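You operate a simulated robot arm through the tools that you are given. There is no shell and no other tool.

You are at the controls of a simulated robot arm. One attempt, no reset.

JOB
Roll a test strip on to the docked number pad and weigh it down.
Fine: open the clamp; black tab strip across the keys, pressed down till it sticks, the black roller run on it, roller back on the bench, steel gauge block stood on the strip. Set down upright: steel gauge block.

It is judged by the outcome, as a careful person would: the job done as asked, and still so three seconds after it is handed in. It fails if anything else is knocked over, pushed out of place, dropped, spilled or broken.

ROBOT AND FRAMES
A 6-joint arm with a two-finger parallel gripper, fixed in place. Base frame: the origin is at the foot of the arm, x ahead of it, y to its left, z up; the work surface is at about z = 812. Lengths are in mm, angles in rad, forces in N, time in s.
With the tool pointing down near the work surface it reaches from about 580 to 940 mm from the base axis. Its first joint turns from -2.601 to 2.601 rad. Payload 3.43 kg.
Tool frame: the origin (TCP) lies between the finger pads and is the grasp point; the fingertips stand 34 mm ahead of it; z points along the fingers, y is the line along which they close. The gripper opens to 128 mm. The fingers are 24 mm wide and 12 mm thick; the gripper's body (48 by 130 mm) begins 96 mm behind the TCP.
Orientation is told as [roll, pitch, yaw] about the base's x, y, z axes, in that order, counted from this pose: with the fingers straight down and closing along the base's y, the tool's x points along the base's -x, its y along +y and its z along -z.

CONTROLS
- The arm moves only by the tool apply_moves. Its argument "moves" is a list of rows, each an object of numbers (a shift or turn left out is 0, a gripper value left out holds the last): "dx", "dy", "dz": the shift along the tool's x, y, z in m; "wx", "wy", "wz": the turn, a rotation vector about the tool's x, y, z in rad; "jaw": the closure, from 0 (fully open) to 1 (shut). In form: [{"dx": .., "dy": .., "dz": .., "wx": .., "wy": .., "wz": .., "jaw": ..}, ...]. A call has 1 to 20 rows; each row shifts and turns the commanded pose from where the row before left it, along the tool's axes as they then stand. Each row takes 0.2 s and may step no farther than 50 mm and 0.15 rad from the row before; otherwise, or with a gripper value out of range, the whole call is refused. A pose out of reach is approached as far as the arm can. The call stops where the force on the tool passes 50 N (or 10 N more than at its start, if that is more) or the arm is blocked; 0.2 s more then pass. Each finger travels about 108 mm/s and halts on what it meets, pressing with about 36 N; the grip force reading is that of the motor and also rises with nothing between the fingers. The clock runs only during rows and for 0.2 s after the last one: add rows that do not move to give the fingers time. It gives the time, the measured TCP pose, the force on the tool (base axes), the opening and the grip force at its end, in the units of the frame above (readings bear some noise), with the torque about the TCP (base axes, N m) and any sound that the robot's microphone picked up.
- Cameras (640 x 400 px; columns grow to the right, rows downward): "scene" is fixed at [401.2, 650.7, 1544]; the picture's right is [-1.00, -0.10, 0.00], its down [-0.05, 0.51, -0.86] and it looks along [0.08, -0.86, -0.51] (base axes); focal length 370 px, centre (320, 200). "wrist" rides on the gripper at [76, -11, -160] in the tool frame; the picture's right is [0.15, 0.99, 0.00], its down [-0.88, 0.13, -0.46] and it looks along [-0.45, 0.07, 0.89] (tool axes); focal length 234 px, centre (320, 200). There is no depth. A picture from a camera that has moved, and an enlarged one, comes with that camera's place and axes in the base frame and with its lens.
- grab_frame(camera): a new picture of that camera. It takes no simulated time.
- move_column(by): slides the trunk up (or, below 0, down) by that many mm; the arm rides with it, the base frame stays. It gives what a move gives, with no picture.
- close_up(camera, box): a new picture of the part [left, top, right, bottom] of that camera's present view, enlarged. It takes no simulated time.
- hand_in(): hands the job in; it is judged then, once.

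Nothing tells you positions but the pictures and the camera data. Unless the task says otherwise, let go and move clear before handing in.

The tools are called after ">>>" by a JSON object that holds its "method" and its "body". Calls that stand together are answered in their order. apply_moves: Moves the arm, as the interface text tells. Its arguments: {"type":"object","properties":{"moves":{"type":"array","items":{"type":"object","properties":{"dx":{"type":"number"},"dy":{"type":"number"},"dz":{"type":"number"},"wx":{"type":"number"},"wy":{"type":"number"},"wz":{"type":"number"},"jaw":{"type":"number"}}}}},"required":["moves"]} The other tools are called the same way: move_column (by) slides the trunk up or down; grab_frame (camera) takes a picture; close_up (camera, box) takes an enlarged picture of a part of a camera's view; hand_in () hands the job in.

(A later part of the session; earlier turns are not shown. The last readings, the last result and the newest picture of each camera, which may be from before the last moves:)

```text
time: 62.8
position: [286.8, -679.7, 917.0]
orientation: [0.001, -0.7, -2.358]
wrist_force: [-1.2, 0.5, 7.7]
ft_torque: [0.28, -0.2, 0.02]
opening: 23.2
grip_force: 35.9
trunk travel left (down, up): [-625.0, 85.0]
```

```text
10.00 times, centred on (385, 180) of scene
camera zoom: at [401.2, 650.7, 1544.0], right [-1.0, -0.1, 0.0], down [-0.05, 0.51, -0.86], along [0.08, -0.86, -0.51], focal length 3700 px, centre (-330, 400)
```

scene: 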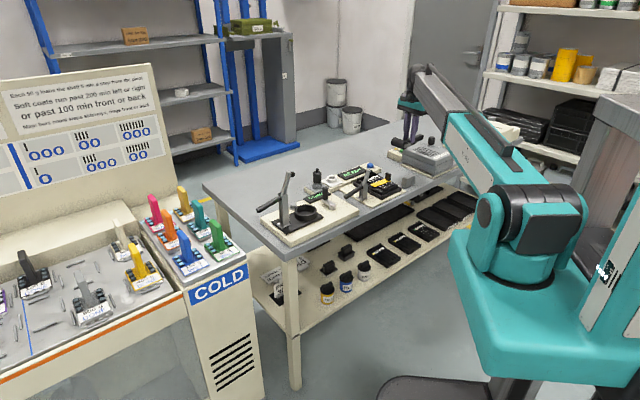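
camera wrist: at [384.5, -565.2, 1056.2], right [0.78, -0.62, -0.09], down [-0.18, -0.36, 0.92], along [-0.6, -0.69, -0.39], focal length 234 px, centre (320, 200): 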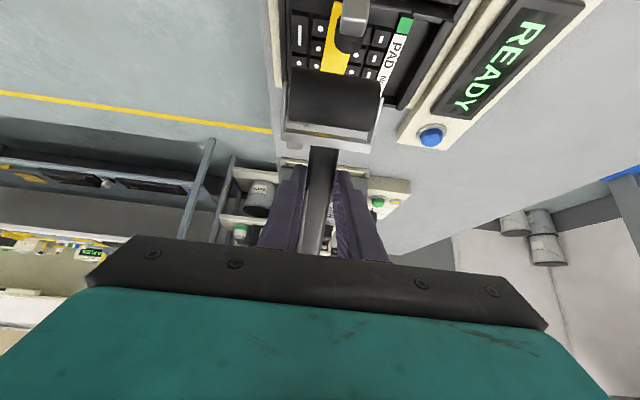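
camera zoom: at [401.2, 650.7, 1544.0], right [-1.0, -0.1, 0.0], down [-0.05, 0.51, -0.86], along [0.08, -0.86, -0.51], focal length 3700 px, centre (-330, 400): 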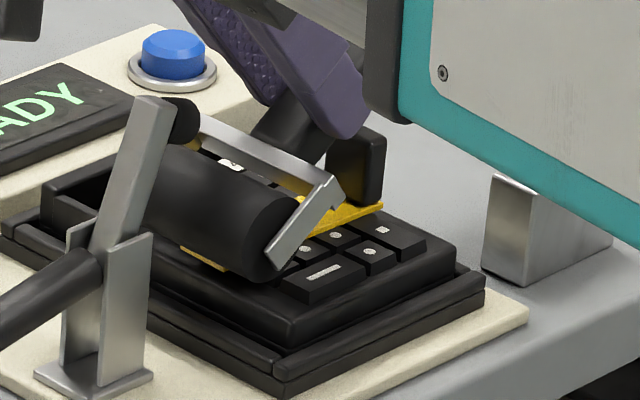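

The strip stays bonded to the pad. I'll finish this pass to the strip's end, lift, then steepen the handle so I can also roll closer to the tab without touching it.

>>> {"method": "apply_moves", "body": {"moves": [{"dx": 0.00306, "dz": -0.00258}, {}, {"dx": -0.0077, "dz": -0.0092}, {"dx": -0.0077, "dz": -0.0092}, {}]}}

>>> {"method": "close_up", "body": {"camera": "scene", "box": [350, 140, 420, 200]}}

>>> {"method": "close_up", "body": {"camera": "wrist", "box": [240, 0, 440, 200]}}

```text
time: 64.0
position: [289.3, -679.4, 940.5]
orientation: [0.0, -0.701, -2.359]
wrist_force: [-0.3, -0.8, -1.5]
ft_torque: [0.03, 0.0, 0.0]
opening: 23.4
grip_force: 36.3
trunk travel left (down, up): [-625.0, 85.0]
```

```text
6.67 times, centred on (385, 170) of scene
camera zoom: at [401.2, 650.7, 1544.0], right [-1.0, -0.1, 0.0], down [-0.05, 0.51, -0.86], along [0.08, -0.86, -0.51], focal length 2467 px, centre (-113, 400)
```

zoom: 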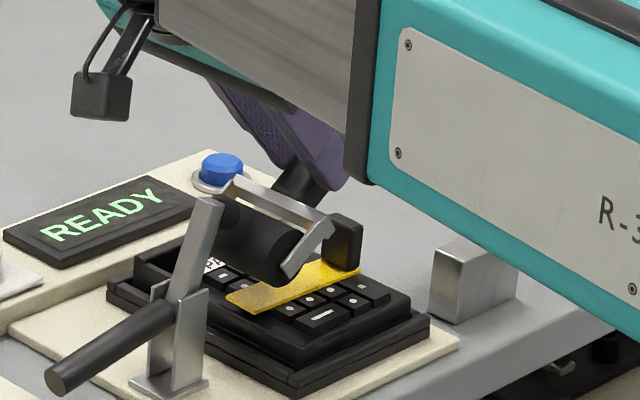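

```text
2.00 times, centred on (340, 100) of wrist
camera zoom: at [395.5, -557.6, 1012.2], right [0.78, -0.62, -0.09], down [-0.18, -0.36, 0.92], along [-0.6, -0.69, -0.39], focal length 468 px, centre (280, 400)
```

zoom: 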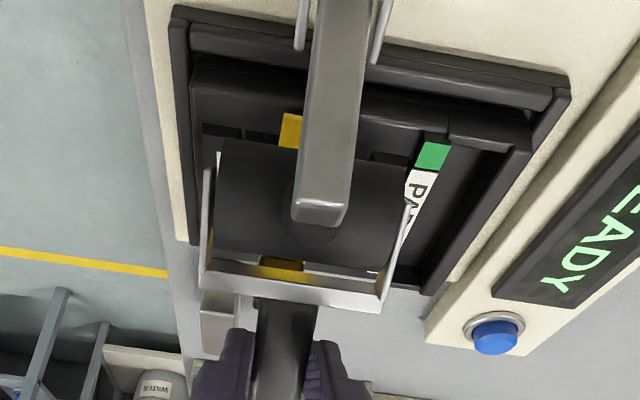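

>>> {"method": "apply_moves", "body": {"moves": [{"wy": -0.1}, {"wy": -0.1}, {"wy": -0.1}, {}]}}

>>> {"method": "close_up", "body": {"camera": "scene", "box": [340, 130, 430, 210]}}

>>> {"method": "grab_frame", "body": {"camera": "wrist"}}

```text
time: 65.0
position: [290.4, -678.3, 939.8]
orientation: [0.0, -1.0, -2.359]
wrist_force: [-0.8, -0.4, -1.7]
ft_torque: [0.07, -0.05, -0.01]
opening: 23.2
grip_force: 35.4
trunk travel left (down, up): [-625.0, 85.0]
```

```text
5.00 times, centred on (385, 170) of scene
camera zoom: at [401.2, 650.7, 1544.0], right [-1.0, -0.1, 0.0], down [-0.05, 0.51, -0.86], along [0.08, -0.86, -0.51], focal length 1850 px, centre (-5, 350)
```

zoom: 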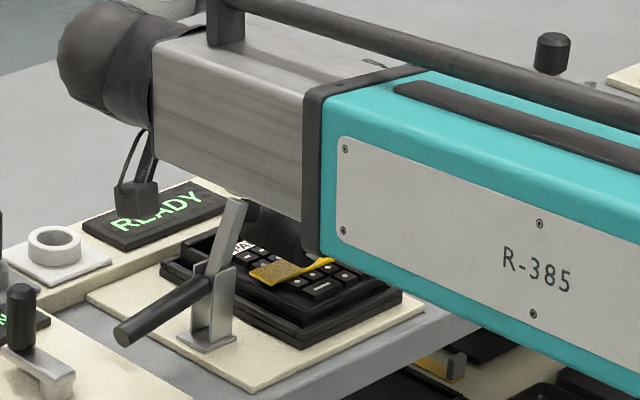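

```text
taken
camera wrist: at [405.7, -546.7, 961.3], right [0.75, -0.65, -0.12], down [0.03, -0.16, 0.99], along [-0.66, -0.75, -0.1], focal length 234 px, centre (320, 200)
```

wrist: 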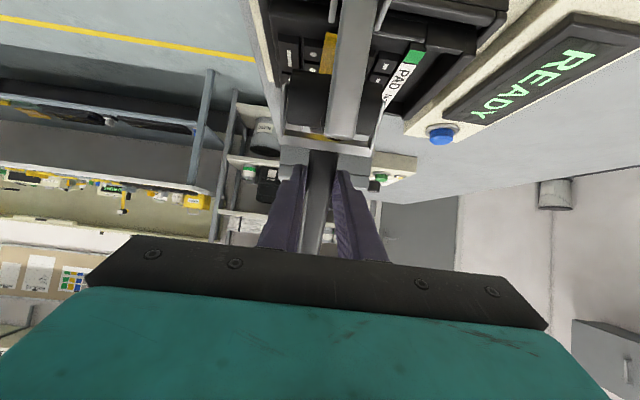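

>>> {"method": "apply_moves", "body": {"moves": [{"dx": 0.0042, "dz": 0.0027}, {"dx": 0.0042, "dz": 0.0027}, {}]}}

>>> {"method": "apply_moves", "body": {"moves": [{"dx": 0.0017, "dz": 0.0011}, {}]}}

>>> {"method": "close_up", "body": {"camera": "scene", "box": [360, 160, 410, 200]}}

>>> {"method": "close_up", "body": {"camera": "wrist", "box": [240, 0, 440, 200]}}

```text
time: 65.8
position: [288.7, -677.7, 929.3]
orientation: [0.0, -0.999, -2.361]
wrist_force: [-0.1, 0.0, -1.3]
ft_torque: [0.02, 0.02, -0.03]
opening: 23.2
grip_force: 36.1
trunk travel left (down, up): [-625.0, 85.0]
```

```text
time: 66.4
position: [289.4, -677.5, 928.3]
orientation: [0.001, -1.0, -2.358]
wrist_force: [0.5, 0.0, -1.2]
ft_torque: [0.03, -0.01, 0.01]
opening: 22.9
grip_force: 36.3
trunk travel left (down, up): [-625.0, 85.0]
```

```text
10.00 times, centred on (385, 180) of scene
camera zoom: at [401.2, 650.7, 1544.0], right [-1.0, -0.1, 0.0], down [-0.05, 0.51, -0.86], along [0.08, -0.86, -0.51], focal length 3700 px, centre (-330, 400)
```

zoom: 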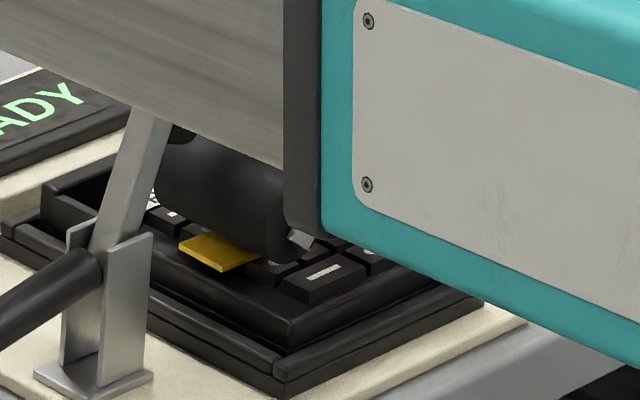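

```text
2.00 times, centred on (340, 100) of wrist
camera zoom: at [406.0, -546.6, 948.9], right [0.75, -0.65, -0.12], down [0.03, -0.16, 0.99], along [-0.66, -0.75, -0.1], focal length 468 px, centre (280, 400)
```

zoom: 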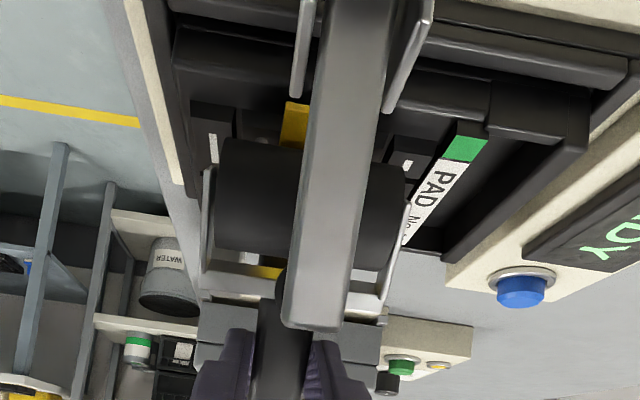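

>>> {"method": "apply_moves", "body": {"moves": [{"dx": 0.0017, "dz": 0.0011}, {}]}}

>>> {"method": "apply_moves", "body": {"moves": [{"dx": 0.0013, "dz": 0.0008}, {}]}}

```text
time: 67.0
position: [290.2, -677.1, 925.2]
orientation: [-0.001, -1.0, -2.357]
wrist_force: [-0.2, 0.2, -2.2]
ft_torque: [0.02, -0.04, 0.01]
opening: 23.5
grip_force: 35.4
trunk travel left (down, up): [-625.0, 85.0]
```

```text
time: 67.6
position: [290.0, -677.5, 925.7]
orientation: [0.003, -1.001, -2.361]
wrist_force: [-0.6, 0.2, 2.2]
ft_torque: [0.09, -0.07, 0.01]
opening: 23.3
grip_force: 36.1
trunk travel left (down, up): [-625.0, 85.0]
```

Contact is just beginning. I'll add a little pressure and roll toward the tab in small steps while watching the force.

>>> {"method": "apply_moves", "body": {"moves": [{"dx": 0.0008, "dz": 0.0005}, {"dx": -0.00216, "dz": 0.00336}, {"dx": -0.00216, "dz": 0.00336}, {"dx": -0.00216, "dz": 0.00336}, {"dx": -0.00216, "dz": 0.00336}]}}

>>> {"method": "apply_moves", "body": {"moves": [{"dx": -0.00216, "dz": 0.00336}, {"dx": -0.00162, "dz": 0.00252}]}}

>>> {"method": "close_up", "body": {"camera": "scene", "box": [360, 160, 410, 200]}}

>>> {"method": "close_up", "body": {"camera": "wrist", "box": [240, 0, 440, 200]}}

```text
time: 68.8
position: [278.8, -689.1, 925.2]
orientation: [0.0, -1.001, -2.358]
wrist_force: [0.5, 0.2, 6.4]
ft_torque: [0.13, -0.09, 0.0]
opening: 23.3
grip_force: 35.9
trunk travel left (down, up): [-625.0, 85.0]
```

```text
time: 69.4
position: [273.5, -694.0, 924.1]
orientation: [0.001, -1.001, -2.361]
wrist_force: [0.0, -0.1, 7.5]
ft_torque: [0.08, -0.12, -0.01]
opening: 23.1
grip_force: 36.0
trunk travel left (down, up): [-625.0, 85.0]
```

```text
10.00 times, centred on (385, 180) of scene
camera zoom: at [401.2, 650.7, 1544.0], right [-1.0, -0.1, 0.0], down [-0.05, 0.51, -0.86], along [0.08, -0.86, -0.51], focal length 3700 px, centre (-330, 400)
```

zoom: 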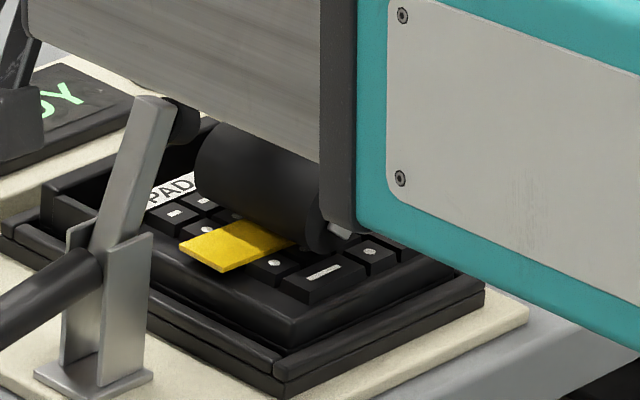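

```text
2.00 times, centred on (340, 100) of wrist
camera zoom: at [389.3, -562.6, 945.5], right [0.75, -0.65, -0.12], down [0.03, -0.16, 0.99], along [-0.66, -0.75, -0.1], focal length 468 px, centre (280, 400)
```

zoom: 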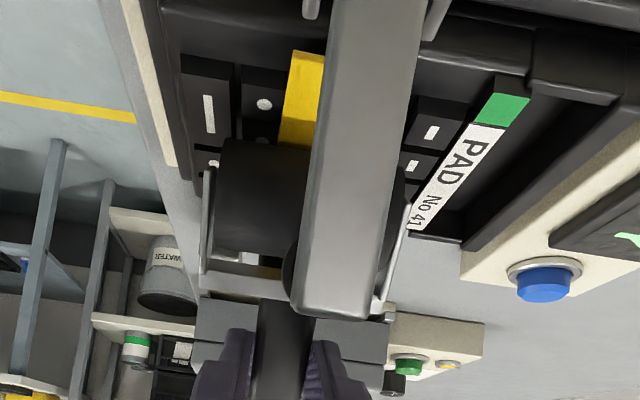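

>>> {"method": "apply_moves", "body": {"moves": [{"dx": -0.00162, "dz": 0.00252}, {"dx": -0.00162, "dz": 0.00252}]}}

```text
time: 70.0
position: [269.1, -697.3, 924.7]
orientation: [0.0, -1.001, -2.36]
wrist_force: [-0.5, 0.3, 8.0]
ft_torque: [0.15, -0.1, 0.03]
opening: 23.1
grip_force: 36.1
trunk travel left (down, up): [-625.0, 85.0]
```

>>> {"method": "apply_moves", "body": {"moves": [{"dx": 0.00216, "dz": -0.00336}, {"dx": 0.00216, "dz": -0.00336}, {"dx": 0.00216, "dz": -0.00336}, {"dx": 0.00216, "dz": -0.00336}, {"dx": 0.00216, "dz": -0.00336}, {"dx": 0.00216, "dz": -0.00336}, {"dx": 0.00216, "dz": -0.00336}, {"dx": 0.00216, "dz": -0.00336}, {"dx": 0.00216, "dz": -0.00336}]}}

>>> {"method": "close_up", "body": {"camera": "scene", "box": [350, 150, 410, 200]}}

>>> {"method": "close_up", "body": {"camera": "wrist", "box": [240, 0, 440, 200]}}

```text
time: 72.0
position: [295.4, -671.4, 924.1]
orientation: [0.002, -1.0, -2.36]
wrist_force: [1.1, -1.1, 6.5]
ft_torque: [0.07, -0.23, 0.05]
opening: 23.3
grip_force: 36.0
trunk travel left (down, up): [-625.0, 85.0]
```

```text
8.00 times, centred on (380, 175) of scene
camera zoom: at [401.2, 650.7, 1544.0], right [-1.0, -0.1, 0.0], down [-0.05, 0.51, -0.86], along [0.08, -0.86, -0.51], focal length 2960 px, centre (-160, 400)
```

zoom: 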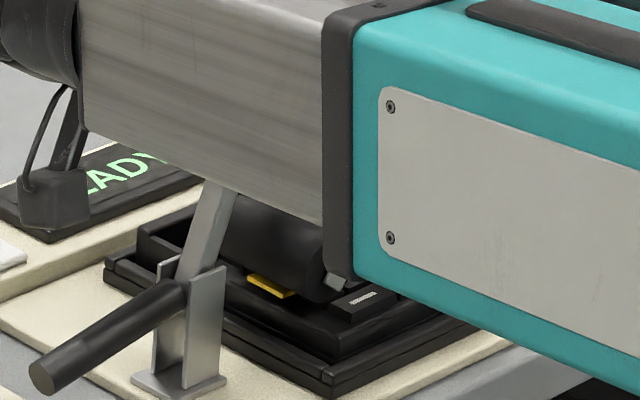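

```text
2.00 times, centred on (340, 100) of wrist
camera zoom: at [410.9, -540.4, 945.2], right [0.75, -0.65, -0.12], down [0.03, -0.16, 0.99], along [-0.66, -0.75, -0.1], focal length 468 px, centre (280, 400)
```

zoom: 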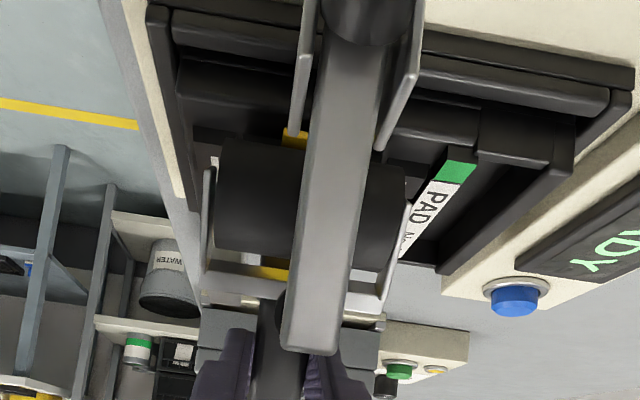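

Rolling covered the strip from near the tab to its far end with no side force. I'll roll back off the clamp side, lift the roller clear and level it out.

>>> {"method": "apply_moves", "body": {"moves": [{"dx": -0.00216, "dz": 0.00336}, {"dx": -0.00216, "dz": 0.00336}, {"dx": -0.00216, "dz": 0.00336}, {"dx": -0.00216, "dz": 0.00336}, {"dx": -0.00216, "dz": 0.00336}, {"dx": -0.00216, "dz": 0.00336}, {"dx": -0.01682, "dz": -0.0108}, {"dx": -0.01682, "dz": -0.0108}, {"dx": -0.01682, "dz": -0.0108}, {"dx": -0.0216, "dz": 0.0336}, {"dx": -0.0216, "dz": 0.0336}, {}]}}

>>> {"method": "grab_frame", "body": {"camera": "scene"}}

>>> {"method": "close_up", "body": {"camera": "scene", "box": [350, 140, 430, 210]}}

```text
time: 74.6
position: [219.7, -745.4, 983.6]
orientation: [0.0, -1.0, -2.359]
wrist_force: [0.2, 0.6, -1.6]
ft_torque: [0.03, 0.0, 0.02]
opening: 23.2
grip_force: 36.1
trunk travel left (down, up): [-625.0, 85.0]
```

```text
taken
```

scene: 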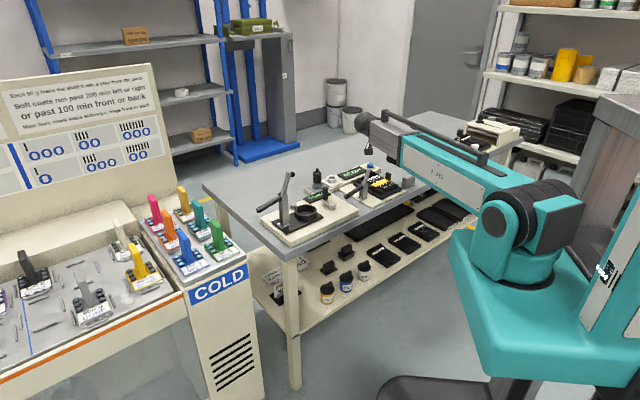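

```text
5.71 times, centred on (390, 175) of scene
camera zoom: at [401.2, 650.7, 1544.0], right [-1.0, -0.1, 0.0], down [-0.05, 0.51, -0.86], along [0.08, -0.86, -0.51], focal length 2114 px, centre (-80, 343)
```

zoom: 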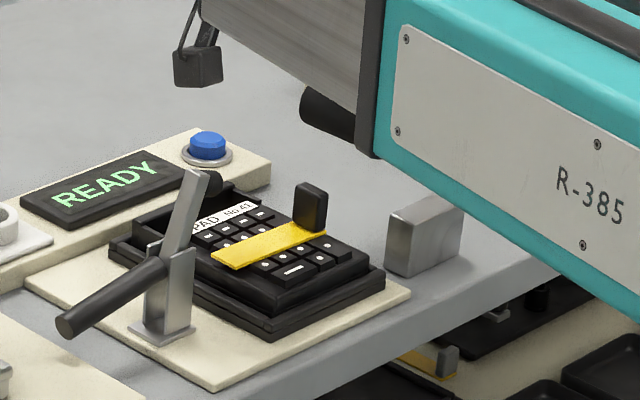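

>>> {"method": "apply_moves", "body": {"moves": [{"wy": 0.143}, {"wy": 0.143}, {"wy": 0.143}, {"wy": 0.143}, {"wy": 0.143}, {"wy": 0.143}, {"wy": 0.142}, {}]}}

>>> {"method": "apply_moves", "body": {"moves": [{"wz": -0.131}, {"wz": -0.131}, {"wz": -0.131}, {"wz": -0.131}, {"wz": -0.131}, {"wz": -0.131}, {"wz": -0.131}, {"wz": -0.131}, {"wz": -0.131}, {"wz": -0.131}, {"wz": -0.131}, {"wz": -0.13}, {}]}}

>>> {"method": "grab_frame", "body": {"camera": "wrist"}}

>>> {"method": "close_up", "body": {"camera": "scene", "box": [350, 100, 450, 200]}}

```text
time: 76.4
position: [221.6, -746.3, 984.6]
orientation: [-0.001, 0.002, -2.357]
wrist_force: [-0.6, 0.2, -1.5]
ft_torque: [-0.01, -0.01, -0.01]
opening: 23.1
grip_force: 36.6
trunk travel left (down, up): [-625.0, 85.0]
```

```text
time: 79.2
position: [221.6, -743.9, 983.7]
orientation: [0.0, 0.001, -0.786]
wrist_force: [-0.6, 1.0, -1.8]
ft_torque: [-0.05, 0.0, -0.03]
opening: 23.3
grip_force: 36.1
trunk travel left (down, up): [-625.0, 85.0]
```

```text
taken
camera wrist: at [159.6, -700.6, 1141.8], right [0.6, 0.8, 0.0], down [0.71, -0.53, 0.46], along [0.37, -0.27, -0.89], focal length 234 px, centre (320, 200)
```

wrist: 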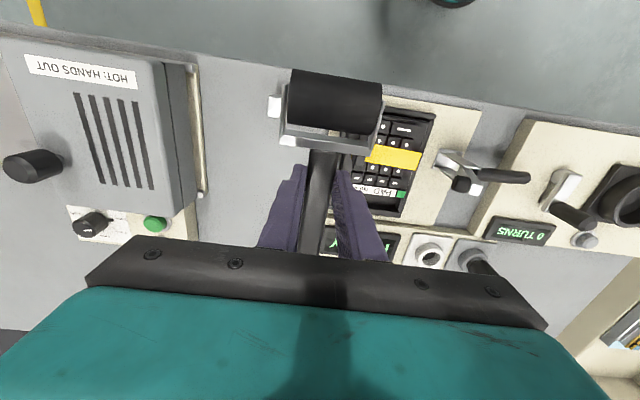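

```text
4.00 times, centred on (400, 150) of scene
camera zoom: at [401.2, 650.7, 1544.0], right [-1.0, -0.1, 0.0], down [-0.05, 0.51, -0.86], along [0.08, -0.86, -0.51], focal length 1480 px, centre (0, 400)
```

zoom: 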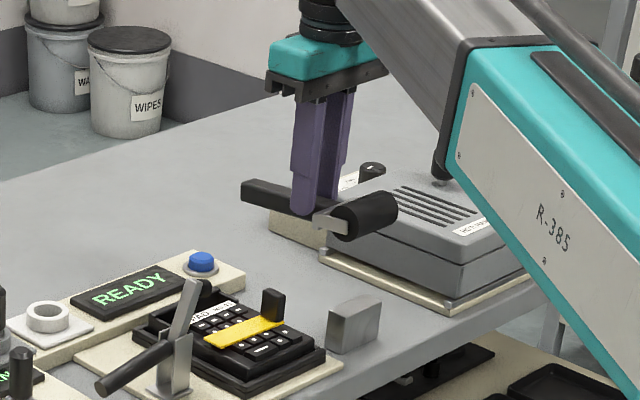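

>>> {"method": "close_up", "body": {"camera": "wrist", "box": [220, 60, 420, 260]}}

>>> {"method": "close_up", "body": {"camera": "scene", "box": [405, 135, 455, 170]}}

```text
2.00 times, centred on (320, 160) of wrist
camera zoom: at [159.6, -700.6, 1141.8], right [0.6, 0.8, 0.0], down [0.71, -0.53, 0.46], along [0.37, -0.27, -0.89], focal length 468 px, centre (320, 280)
```

zoom: 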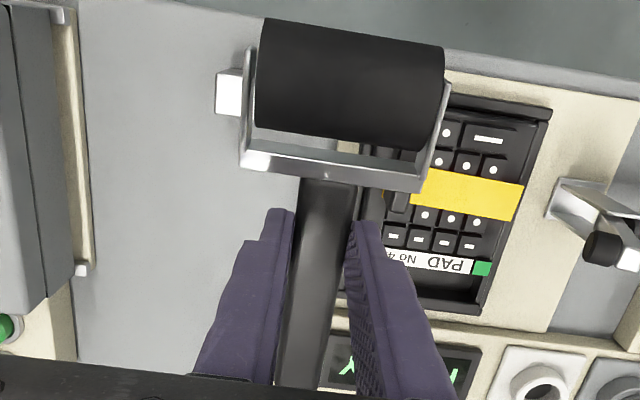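

```text
11.43 times, centred on (430, 152) of scene
camera zoom: at [401.2, 650.7, 1544.0], right [-1.0, -0.1, 0.0], down [-0.05, 0.51, -0.86], along [0.08, -0.86, -0.51], focal length 4229 px, centre (-937, 743)
```

zoom: 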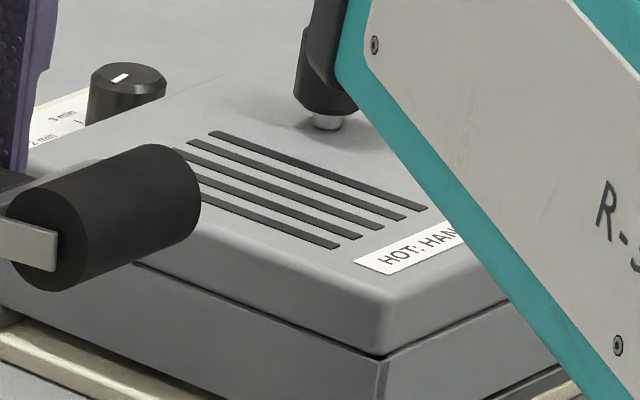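

>>> {"method": "close_up", "body": {"camera": "scene", "box": [375, 135, 435, 175]}}

```text
10.00 times, centred on (405, 155) of scene
camera zoom: at [401.2, 650.7, 1544.0], right [-1.0, -0.1, 0.0], down [-0.05, 0.51, -0.86], along [0.08, -0.86, -0.51], focal length 3700 px, centre (-530, 650)
```

zoom: 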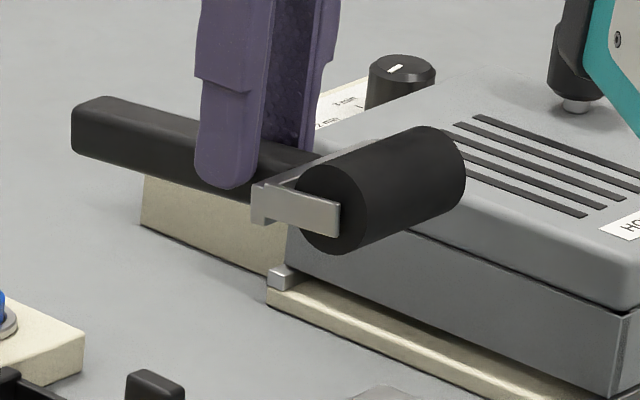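

The roller slipped only a couple of degrees in the grip. I'll carry it back over its original spot, level it and lower it.

>>> {"method": "apply_moves", "body": {"moves": [{"wy": -0.042}, {"dx": -0.0157, "dy": -0.0402, "dz": 0.0007}, {"dx": -0.0157, "dy": -0.0402, "dz": 0.0007}, {"dx": -0.0158, "dy": -0.0403, "dz": 0.0006}, {"dz": 0.03}, {"dz": 0.03}, {"dz": 0.03}, {}]}}

>>> {"method": "close_up", "body": {"camera": "scene", "box": [380, 135, 440, 185]}}

>>> {"method": "close_up", "body": {"camera": "wrist", "box": [220, 60, 420, 260]}}

```text
time: 81.0
position: [170.7, -869.2, 892.0]
orientation: [0.0, -0.042, -0.787]
wrist_force: [0.5, -0.6, -1.8]
ft_torque: [0.0, -0.02, 0.02]
opening: 23.3
grip_force: 36.0
trunk travel left (down, up): [-625.0, 85.0]
```

```text
8.00 times, centred on (410, 160) of scene
camera zoom: at [401.2, 650.7, 1544.0], right [-1.0, -0.1, 0.0], down [-0.05, 0.51, -0.86], along [0.08, -0.86, -0.51], focal length 2960 px, centre (-400, 520)
```

zoom: 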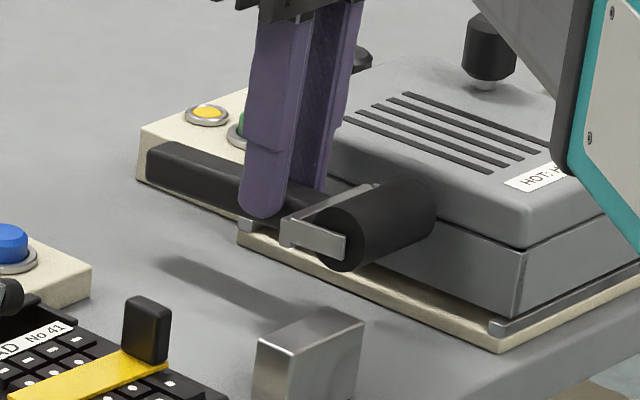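

```text
2.00 times, centred on (320, 160) of wrist
camera zoom: at [104.7, -818.6, 1047.3], right [0.6, 0.8, -0.01], down [0.7, -0.52, 0.49], along [0.39, -0.3, -0.87], focal length 468 px, centre (320, 280)
```

zoom: 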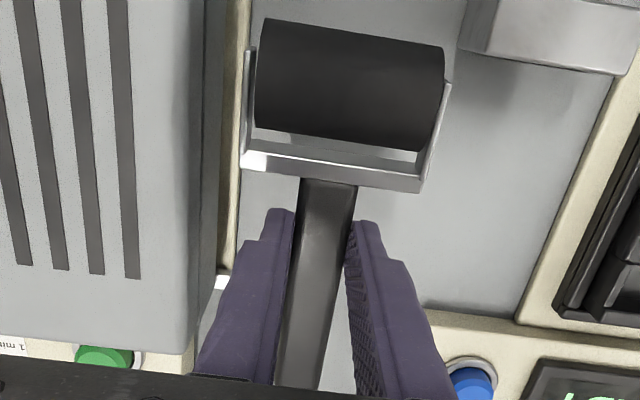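

>>> {"method": "apply_moves", "body": {"moves": [{"dy": 0.003, "dx": 0.003, "dz": 0.012}, {"dz": 0.014}, {"dz": 0.012}, {}]}}

>>> {"method": "close_up", "body": {"camera": "scene", "box": [385, 150, 435, 190]}}

>>> {"method": "close_up", "body": {"camera": "wrist", "box": [220, 60, 420, 260]}}

```text
time: 82.0
position: [172.3, -863.9, 855.7]
orientation: [0.0, -0.04, -0.787]
wrist_force: [0.2, -0.9, -1.9]
ft_torque: [-0.02, -0.02, 0.01]
opening: 23.1
grip_force: 36.2
trunk travel left (down, up): [-625.0, 85.0]
```

```text
10.00 times, centred on (410, 170) of scene
camera zoom: at [401.2, 650.7, 1544.0], right [-1.0, -0.1, 0.0], down [-0.05, 0.51, -0.86], along [0.08, -0.86, -0.51], focal length 3700 px, centre (-580, 500)
```

zoom: 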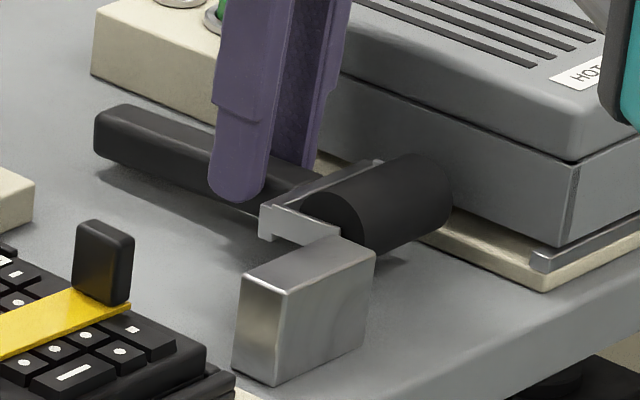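

```text
2.00 times, centred on (320, 160) of wrist
camera zoom: at [105.6, -814.2, 1010.8], right [0.6, 0.8, -0.01], down [0.7, -0.52, 0.49], along [0.39, -0.3, -0.87], focal length 468 px, centre (320, 280)
```

zoom: 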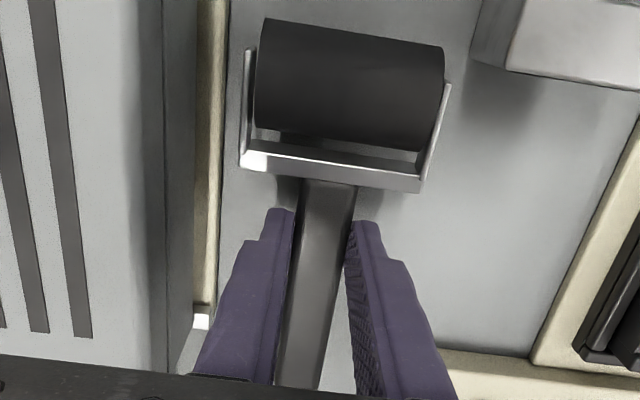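

>>> {"method": "apply_moves", "body": {"moves": [{"dz": 0.003}, {"dz": 0.003}, {}]}}

>>> {"method": "apply_moves", "body": {"moves": [{"dz": 0.002}, {}]}}

>>> {"method": "apply_moves", "body": {"moves": [{"dz": 0.0015}, {}]}}

>>> {"method": "close_up", "body": {"camera": "scene", "box": [385, 150, 435, 190]}}

```text
time: 82.8
position: [172.5, -864.8, 849.5]
orientation: [0.0, -0.041, -0.787]
wrist_force: [-0.8, 0.5, -2.5]
ft_torque: [-0.04, 0.02, 0.01]
opening: 23.4
grip_force: 36.3
trunk travel left (down, up): [-625.0, 85.0]
```

```text
time: 83.4
position: [172.1, -863.9, 847.1]
orientation: [0.0, -0.042, -0.788]
wrist_force: [0.1, 0.0, -1.1]
ft_torque: [-0.09, -0.06, -0.05]
opening: 23.3
grip_force: 35.7
trunk travel left (down, up): [-625.0, 85.0]
```

```text
time: 84.0
position: [172.2, -862.8, 847.8]
orientation: [-0.003, -0.046, -0.787]
wrist_force: [-0.4, -1.4, 7.4]
ft_torque: [-0.66, -0.61, -0.02]
opening: 23.3
grip_force: 35.1
trunk travel left (down, up): [-625.0, 85.0]
```

```text
10.00 times, centred on (410, 170) of scene
camera zoom: at [401.2, 650.7, 1544.0], right [-1.0, -0.1, 0.0], down [-0.05, 0.51, -0.86], along [0.08, -0.86, -0.51], focal length 3700 px, centre (-580, 500)
```

zoom: 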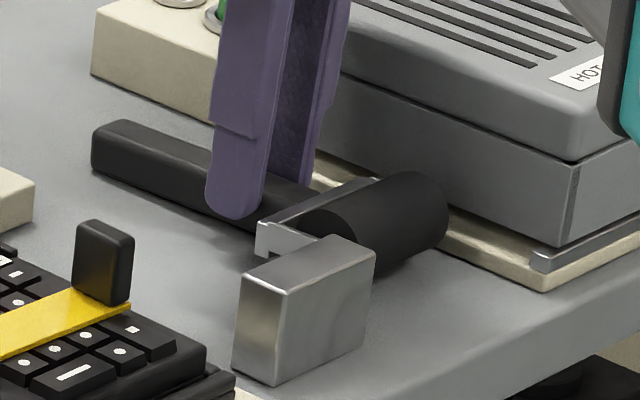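

The handle's end touches first, judging by the torque, so the drum is still slightly up. I'll tilt the drum end down a little more while lowering.

>>> {"method": "apply_moves", "body": {"moves": [{"wy": -0.03}, {}]}}

>>> {"method": "apply_moves", "body": {"moves": [{"dz": 0.002}, {}]}}

>>> {"method": "close_up", "body": {"camera": "scene", "box": [385, 150, 435, 190]}}

```text
time: 84.6
position: [172.5, -865.0, 845.8]
orientation: [0.001, -0.072, -0.787]
wrist_force: [-0.6, -0.3, -1.9]
ft_torque: [0.02, -0.02, 0.02]
opening: 23.1
grip_force: 36.0
trunk travel left (down, up): [-625.0, 85.0]
```

```text
time: 85.2
position: [171.2, -863.9, 844.8]
orientation: [0.0, -0.073, -0.787]
wrist_force: [0.5, 1.1, 1.1]
ft_torque: [-0.19, -0.21, 0.0]
opening: 23.5
grip_force: 36.5
trunk travel left (down, up): [-625.0, 85.0]
```

```text
10.00 times, centred on (410, 170) of scene
camera zoom: at [401.2, 650.7, 1544.0], right [-1.0, -0.1, 0.0], down [-0.05, 0.51, -0.86], along [0.08, -0.86, -0.51], focal length 3700 px, centre (-580, 500)
```

zoom: 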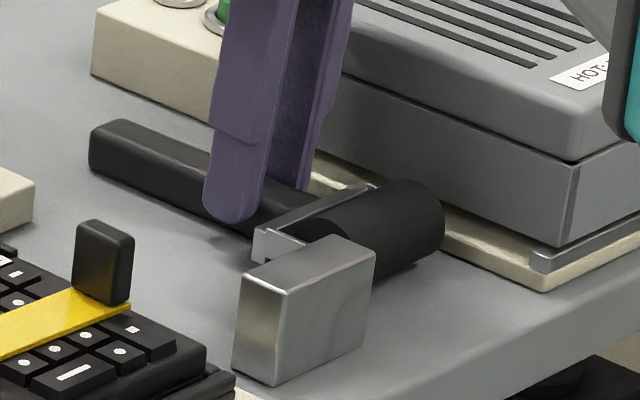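

>>> {"method": "apply_moves", "body": {"moves": [{"wy": -0.025}, {"dz": 0.0015}, {}]}}

>>> {"method": "apply_moves", "body": {"moves": [{"dz": 0.001}, {}]}}

```text
time: 86.0
position: [173.6, -864.5, 846.1]
orientation: [-0.003, -0.097, -0.787]
wrist_force: [-0.2, -2.0, 7.0]
ft_torque: [0.31, 0.31, 0.05]
opening: 23.3
grip_force: 36.2
trunk travel left (down, up): [-625.0, 85.0]
```

```text
time: 86.6
position: [171.9, -864.5, 844.5]
orientation: [-0.002, -0.098, -0.786]
wrist_force: [-1.3, -1.2, 15.3]
ft_torque: [0.62, 0.76, 0.11]
opening: 23.2
grip_force: 35.8
trunk travel left (down, up): [-625.0, 85.0]
```

Both drum and handle are now essentially on the bench. I'll ease off and open the fingers.

>>> {"method": "apply_moves", "body": {"moves": [{"dz": -0.001, "wy": 0.008}, {}]}}

>>> {"method": "apply_moves", "body": {"moves": [{"jaw": 0.69}, {}, {}, {}]}}

>>> {"method": "close_up", "body": {"camera": "wrist", "box": [220, 60, 420, 260]}}

>>> {"method": "close_up", "body": {"camera": "scene", "box": [385, 150, 435, 190]}}

```text
time: 87.2
position: [172.9, -864.9, 843.8]
orientation: [0.001, -0.093, -0.788]
wrist_force: [-2.7, -0.2, 7.5]
ft_torque: [-0.51, -0.41, -0.06]
opening: 23.4
grip_force: 36.0
trunk travel left (down, up): [-625.0, 85.0]
```

```text
time: 88.2
position: [172.2, -864.8, 842.9]
orientation: [-0.001, -0.089, -0.787]
wrist_force: [-0.5, -0.1, 0.0]
ft_torque: [0.02, -0.02, 0.01]
opening: 39.7
grip_force: 0.1
trunk travel left (down, up): [-625.0, 85.0]
```

```text
2.00 times, centred on (320, 160) of wrist
camera zoom: at [101.3, -810.0, 994.1], right [0.6, 0.8, -0.01], down [0.68, -0.5, 0.53], along [0.42, -0.33, -0.85], focal length 468 px, centre (320, 280)
```

zoom: 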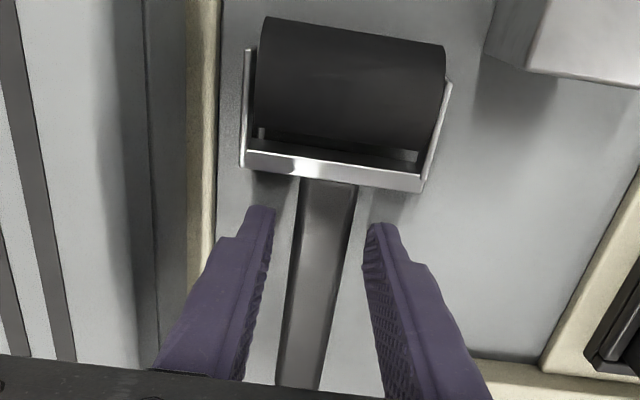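

```text
10.00 times, centred on (410, 170) of scene
camera zoom: at [401.2, 650.7, 1544.0], right [-1.0, -0.1, 0.0], down [-0.05, 0.51, -0.86], along [0.08, -0.86, -0.51], focal length 3700 px, centre (-580, 500)
```

zoom: 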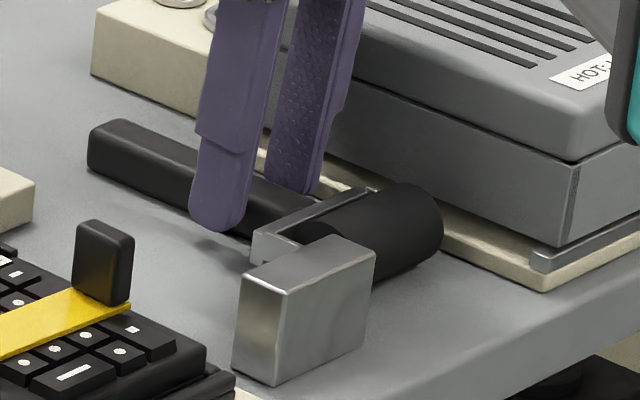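

The roller rests on the bench in its spot. I'll withdraw upward, straighten the tool, turn it and move above the steel block.

>>> {"method": "apply_moves", "body": {"moves": [{"dz": -0.03}, {"dz": -0.05}, {"dz": -0.05}, {"wy": 0.089}, {"wz": -0.131}, {"wz": -0.131}, {"wz": -0.131}, {"wz": -0.131}, {"wz": -0.131}, {"wz": -0.131}, {"wz": -0.131}, {"wz": -0.131}, {"wz": -0.131}, {"wz": -0.131}, {"wz": -0.131}, {"wz": -0.13}, {"dx": -0.0267, "dy": 0.0263, "jaw": 0.6}, {"dx": -0.0267, "dy": 0.0263}, {"dx": -0.0267, "dy": 0.0262}, {}]}}

>>> {"method": "grab_frame", "body": {"camera": "wrist"}}

>>> {"method": "close_up", "body": {"camera": "scene", "box": [340, 120, 460, 210]}}

```text
time: 92.4
position: [166.9, -743.3, 972.7]
orientation: [0.0, -0.001, 0.787]
wrist_force: [-0.4, 0.1, 0.7]
ft_torque: [-0.05, 0.02, 0.02]
opening: 51.5
grip_force: 0.1
trunk travel left (down, up): [-625.0, 85.0]
```

```text
taken
camera wrist: at [120.6, -805.7, 1131.1], right [-0.8, 0.6, 0.0], down [0.53, 0.71, 0.46], along [0.27, 0.37, -0.89], focal length 234 px, centre (320, 200)
```

wrist: 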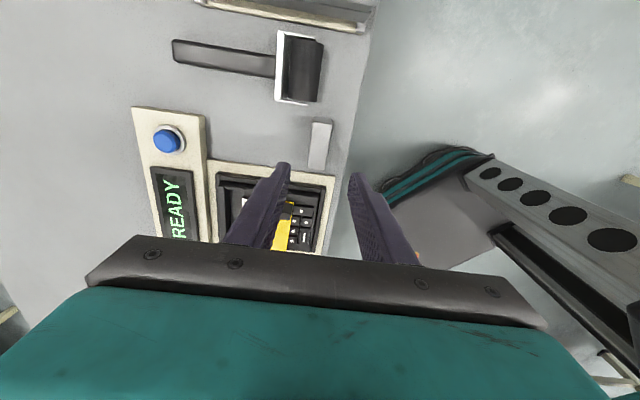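

```text
4.44 times, centred on (400, 165) of scene
camera zoom: at [401.2, 650.7, 1544.0], right [-1.0, -0.1, 0.0], down [-0.05, 0.51, -0.86], along [0.08, -0.86, -0.51], focal length 1644 px, centre (-36, 356)
```

zoom: 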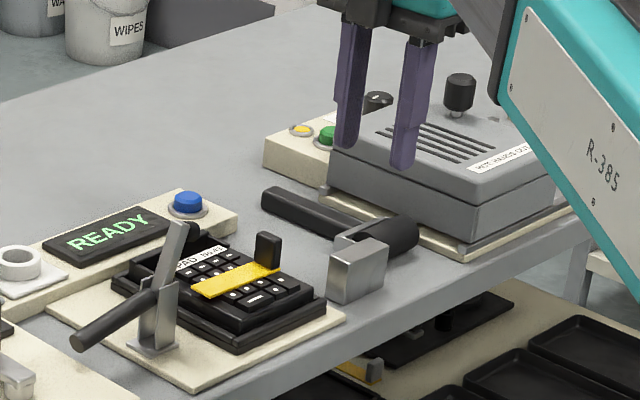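

>>> {"method": "close_up", "body": {"camera": "wrist", "box": [250, 90, 390, 200]}}

>>> {"method": "close_up", "body": {"camera": "wrist", "box": [160, 20, 360, 120]}}

```text
3.64 times, centred on (320, 145) of wrist
camera zoom: at [120.6, -805.7, 1131.1], right [-0.8, 0.6, 0.0], down [0.53, 0.71, 0.46], along [0.27, 0.37, -0.89], focal length 852 px, centre (320, 400)
```

zoom: 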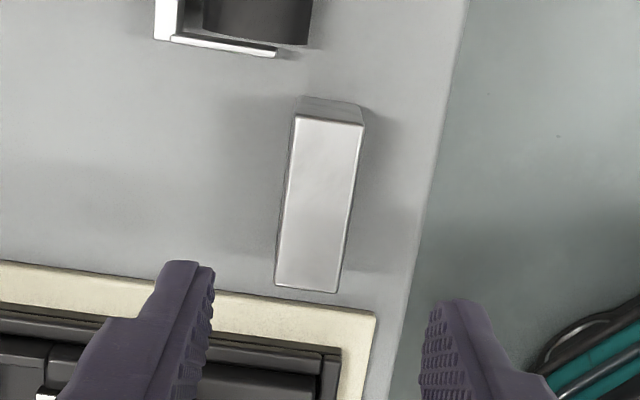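

```text
3.20 times, centred on (260, 70) of wrist
camera zoom: at [120.6, -805.7, 1131.1], right [-0.8, 0.6, 0.0], down [0.53, 0.71, 0.46], along [0.27, 0.37, -0.89], focal length 749 px, centre (512, 616)
```

zoom: 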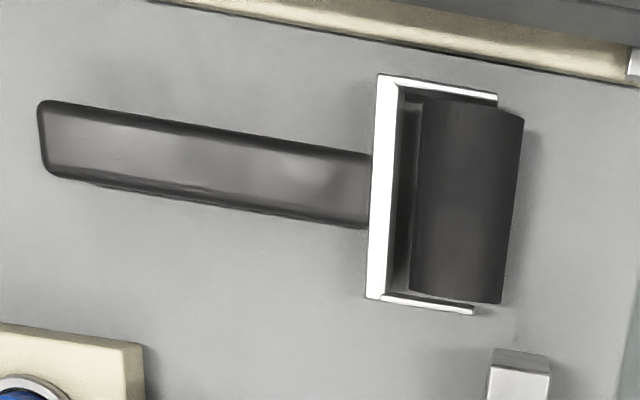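

>>> {"method": "apply_moves", "body": {"moves": [{"dx": 0.0028, "dy": -0.0004, "dz": 0.04}, {"dz": 0.036}, {}]}}

>>> {"method": "close_up", "body": {"camera": "wrist", "box": [220, 80, 420, 260]}}

>>> {"method": "close_up", "body": {"camera": "scene", "box": [380, 140, 440, 190]}}

```text
time: 93.2
position: [165.7, -746.1, 895.8]
orientation: [-0.001, 0.001, 0.787]
wrist_force: [0.2, -0.6, -0.8]
ft_torque: [-0.02, 0.0, -0.03]
opening: 51.2
grip_force: 0.1
trunk travel left (down, up): [-625.0, 85.0]
```

```text
2.22 times, centred on (320, 170) of wrist
camera zoom: at [120.0, -807.2, 1054.3], right [-0.8, 0.6, 0.0], down [0.53, 0.71, 0.46], along [0.27, 0.37, -0.89], focal length 520 px, centre (320, 267)
```

zoom: 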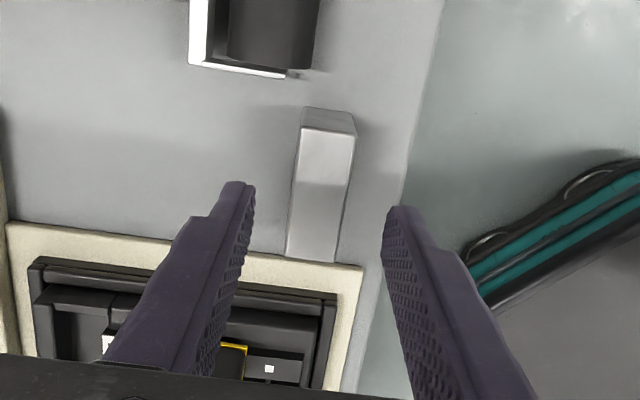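

```text
8.00 times, centred on (410, 165) of scene
camera zoom: at [401.2, 650.7, 1544.0], right [-1.0, -0.1, 0.0], down [-0.05, 0.51, -0.86], along [0.08, -0.86, -0.51], focal length 2960 px, centre (-400, 480)
```

zoom: 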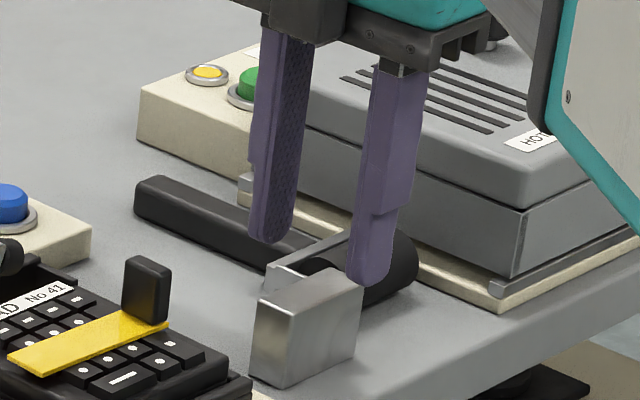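

>>> {"method": "apply_moves", "body": {"moves": [{"dx": 0.002, "dy": 0.0012, "dz": 0.017}, {"dz": 0.017}, {"dz": 0.012}, {}]}}

>>> {"method": "close_up", "body": {"camera": "wrist", "box": [220, 80, 420, 260]}}

>>> {"method": "close_up", "body": {"camera": "scene", "box": [380, 140, 440, 190]}}

```text
time: 94.2
position: [161.7, -745.9, 848.6]
orientation: [0.0, -0.001, 0.785]
wrist_force: [-0.6, -0.5, 0.1]
ft_torque: [0.01, 0.0, 0.01]
opening: 51.2
grip_force: 0.1
trunk travel left (down, up): [-625.0, 85.0]
```

```text
2.22 times, centred on (320, 170) of wrist
camera zoom: at [116.3, -808.1, 1007.1], right [-0.8, 0.6, 0.0], down [0.53, 0.71, 0.46], along [0.27, 0.37, -0.89], focal length 520 px, centre (320, 267)
```

zoom: 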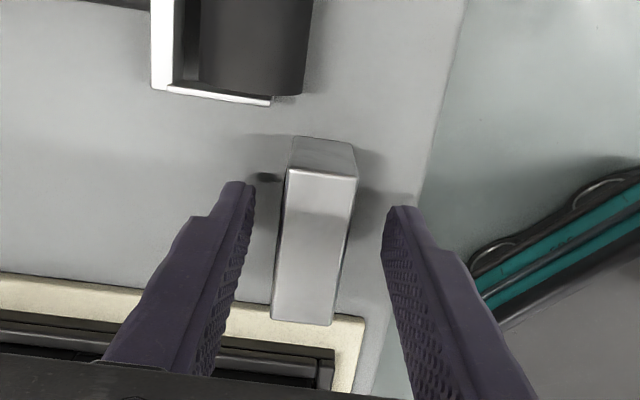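

```text
8.00 times, centred on (410, 165) of scene
camera zoom: at [401.2, 650.7, 1544.0], right [-1.0, -0.1, 0.0], down [-0.05, 0.51, -0.86], along [0.08, -0.86, -0.51], focal length 2960 px, centre (-400, 480)
```

zoom: 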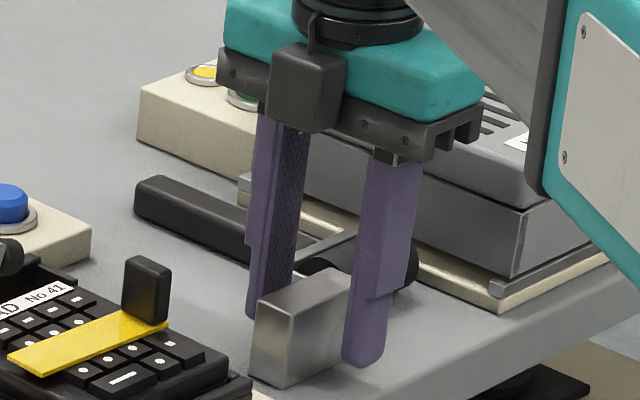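

The block is centred between the fingers. I'll shift 3 mm along it and grip.

>>> {"method": "apply_moves", "body": {"moves": [{"dx": -0.003}, {"jaw": 1}, {}, {}, {}]}}

>>> {"method": "apply_moves", "body": {"moves": [{"dz": -0.01}, {"dz": -0.02}, {"dz": -0.03}, {"dz": -0.04}, {}]}}

>>> {"method": "close_up", "body": {"camera": "wrist", "box": [220, 80, 420, 260]}}

>>> {"method": "close_up", "body": {"camera": "scene", "box": [370, 110, 450, 190]}}

```text
time: 95.4
position: [163.3, -744.2, 849.2]
orientation: [0.0, -0.001, 0.784]
wrist_force: [0.8, -0.5, 0.3]
ft_torque: [-0.09, 0.07, 0.04]
opening: 23.4
grip_force: 36.0
trunk travel left (down, up): [-625.0, 85.0]
```

```text
time: 96.6
position: [163.3, -743.5, 951.5]
orientation: [0.001, -0.001, 0.785]
wrist_force: [0.5, 0.9, -4.9]
ft_torque: [-0.02, 0.02, -0.02]
opening: 23.9
grip_force: 36.0
trunk travel left (down, up): [-625.0, 85.0]
```

```text
2.22 times, centred on (320, 170) of wrist
camera zoom: at [117.7, -806.1, 1109.6], right [-0.8, 0.6, 0.0], down [0.53, 0.71, 0.46], along [0.27, 0.37, -0.89], focal length 520 px, centre (320, 267)
```

zoom: 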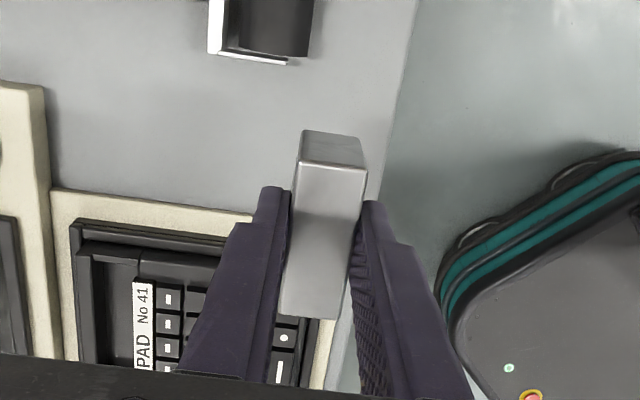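

```text
5.00 times, centred on (410, 150) of scene
camera zoom: at [401.2, 650.7, 1544.0], right [-1.0, -0.1, 0.0], down [-0.05, 0.51, -0.86], along [0.08, -0.86, -0.51], focal length 1850 px, centre (-130, 450)
```

zoom: 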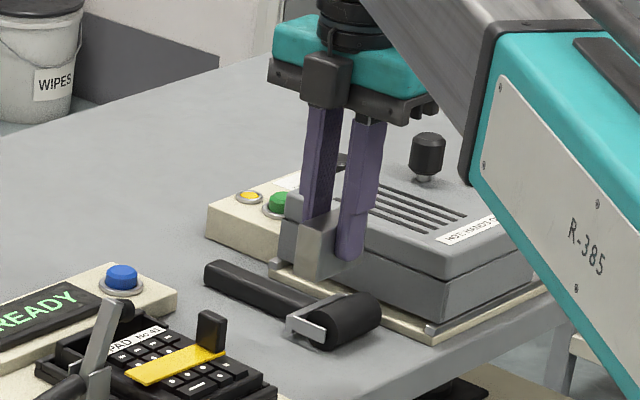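

The block is gripped and lifted cleanly, about 0.5 kg. I'll carry it over the strip.

>>> {"method": "apply_moves", "body": {"moves": [{"dx": -0.0436, "dy": -0.0138}, {"dx": -0.0436, "dy": -0.0138}, {"dx": -0.0436, "dy": -0.0139}, {}]}}

>>> {"method": "grab_frame", "body": {"camera": "wrist"}}

>>> {"method": "close_up", "body": {"camera": "wrist", "box": [220, 60, 420, 260]}}

>>> {"method": "close_up", "body": {"camera": "scene", "box": [345, 130, 425, 210]}}

```text
time: 97.6
position: [287.6, -680.2, 949.2]
orientation: [0.001, -0.002, 0.785]
wrist_force: [-0.4, -0.1, -3.8]
ft_torque: [0.0, -0.04, -0.01]
opening: 23.7
grip_force: 35.9
trunk travel left (down, up): [-625.0, 85.0]
```

```text
taken
camera wrist: at [241.4, -742.3, 1107.7], right [-0.8, 0.6, 0.0], down [0.53, 0.71, 0.46], along [0.27, 0.37, -0.89], focal length 234 px, centre (320, 200)
```

wrist: 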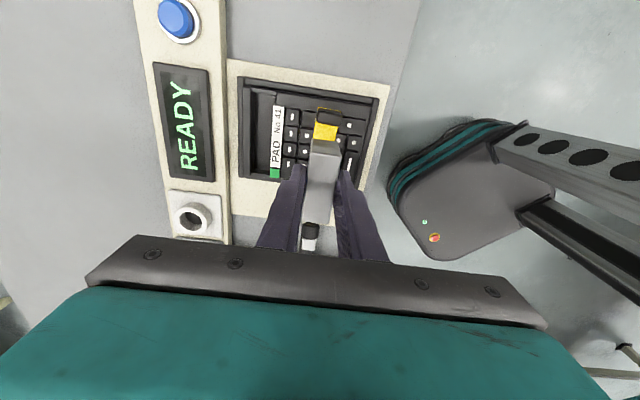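

```text
2.00 times, centred on (320, 160) of wrist
camera zoom: at [241.4, -742.3, 1107.7], right [-0.8, 0.6, 0.0], down [0.53, 0.71, 0.46], along [0.27, 0.37, -0.89], focal length 468 px, centre (320, 280)
```

zoom: 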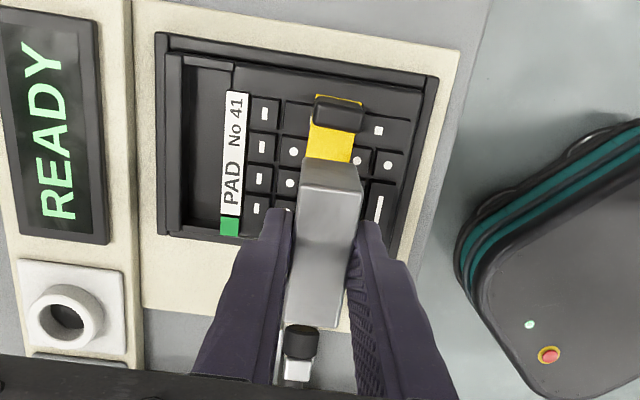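

```text
5.00 times, centred on (385, 170) of scene
camera zoom: at [401.2, 650.7, 1544.0], right [-1.0, -0.1, 0.0], down [-0.05, 0.51, -0.86], along [0.08, -0.86, -0.51], focal length 1850 px, centre (-5, 350)
```

zoom: 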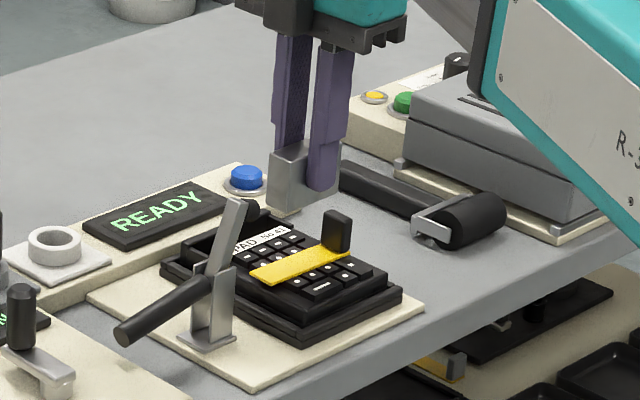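

>>> {"method": "apply_moves", "body": {"moves": [{"dx": 0.0025, "dy": 0.002, "wz": 0.025, "dz": 0.01}, {"dz": 0.015}, {"dz": 0.015}, {"dz": 0.012}, {}]}}

>>> {"method": "close_up", "body": {"camera": "wrist", "box": [220, 60, 420, 260]}}

>>> {"method": "close_up", "body": {"camera": "scene", "box": [355, 150, 415, 200]}}

```text
time: 98.8
position: [282.8, -681.1, 896.3]
orientation: [0.0, -0.001, 0.758]
wrist_force: [-0.3, -0.3, -3.8]
ft_torque: [0.01, 0.01, -0.02]
opening: 23.7
grip_force: 35.8
trunk travel left (down, up): [-625.0, 85.0]
```

```text
2.00 times, centred on (320, 160) of wrist
camera zoom: at [235.5, -742.2, 1055.7], right [-0.79, 0.62, 0.0], down [0.55, 0.7, 0.46], along [0.28, 0.36, -0.89], focal length 468 px, centre (320, 280)
```

zoom: 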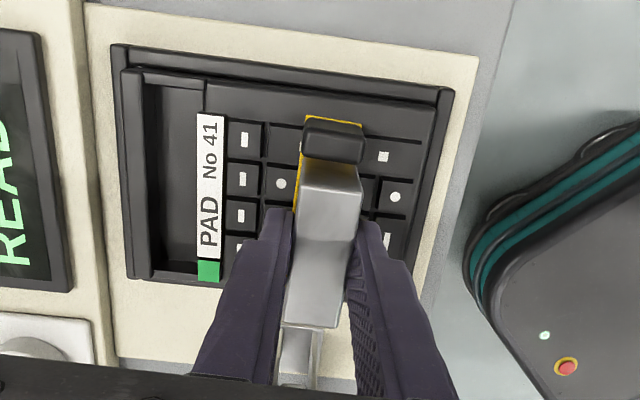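

```text
8.00 times, centred on (385, 175) of scene
camera zoom: at [401.2, 650.7, 1544.0], right [-1.0, -0.1, 0.0], down [-0.05, 0.51, -0.86], along [0.08, -0.86, -0.51], focal length 2960 px, centre (-200, 400)
```

zoom: 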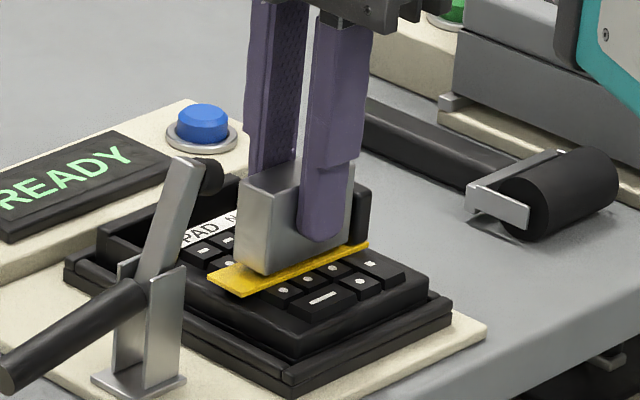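

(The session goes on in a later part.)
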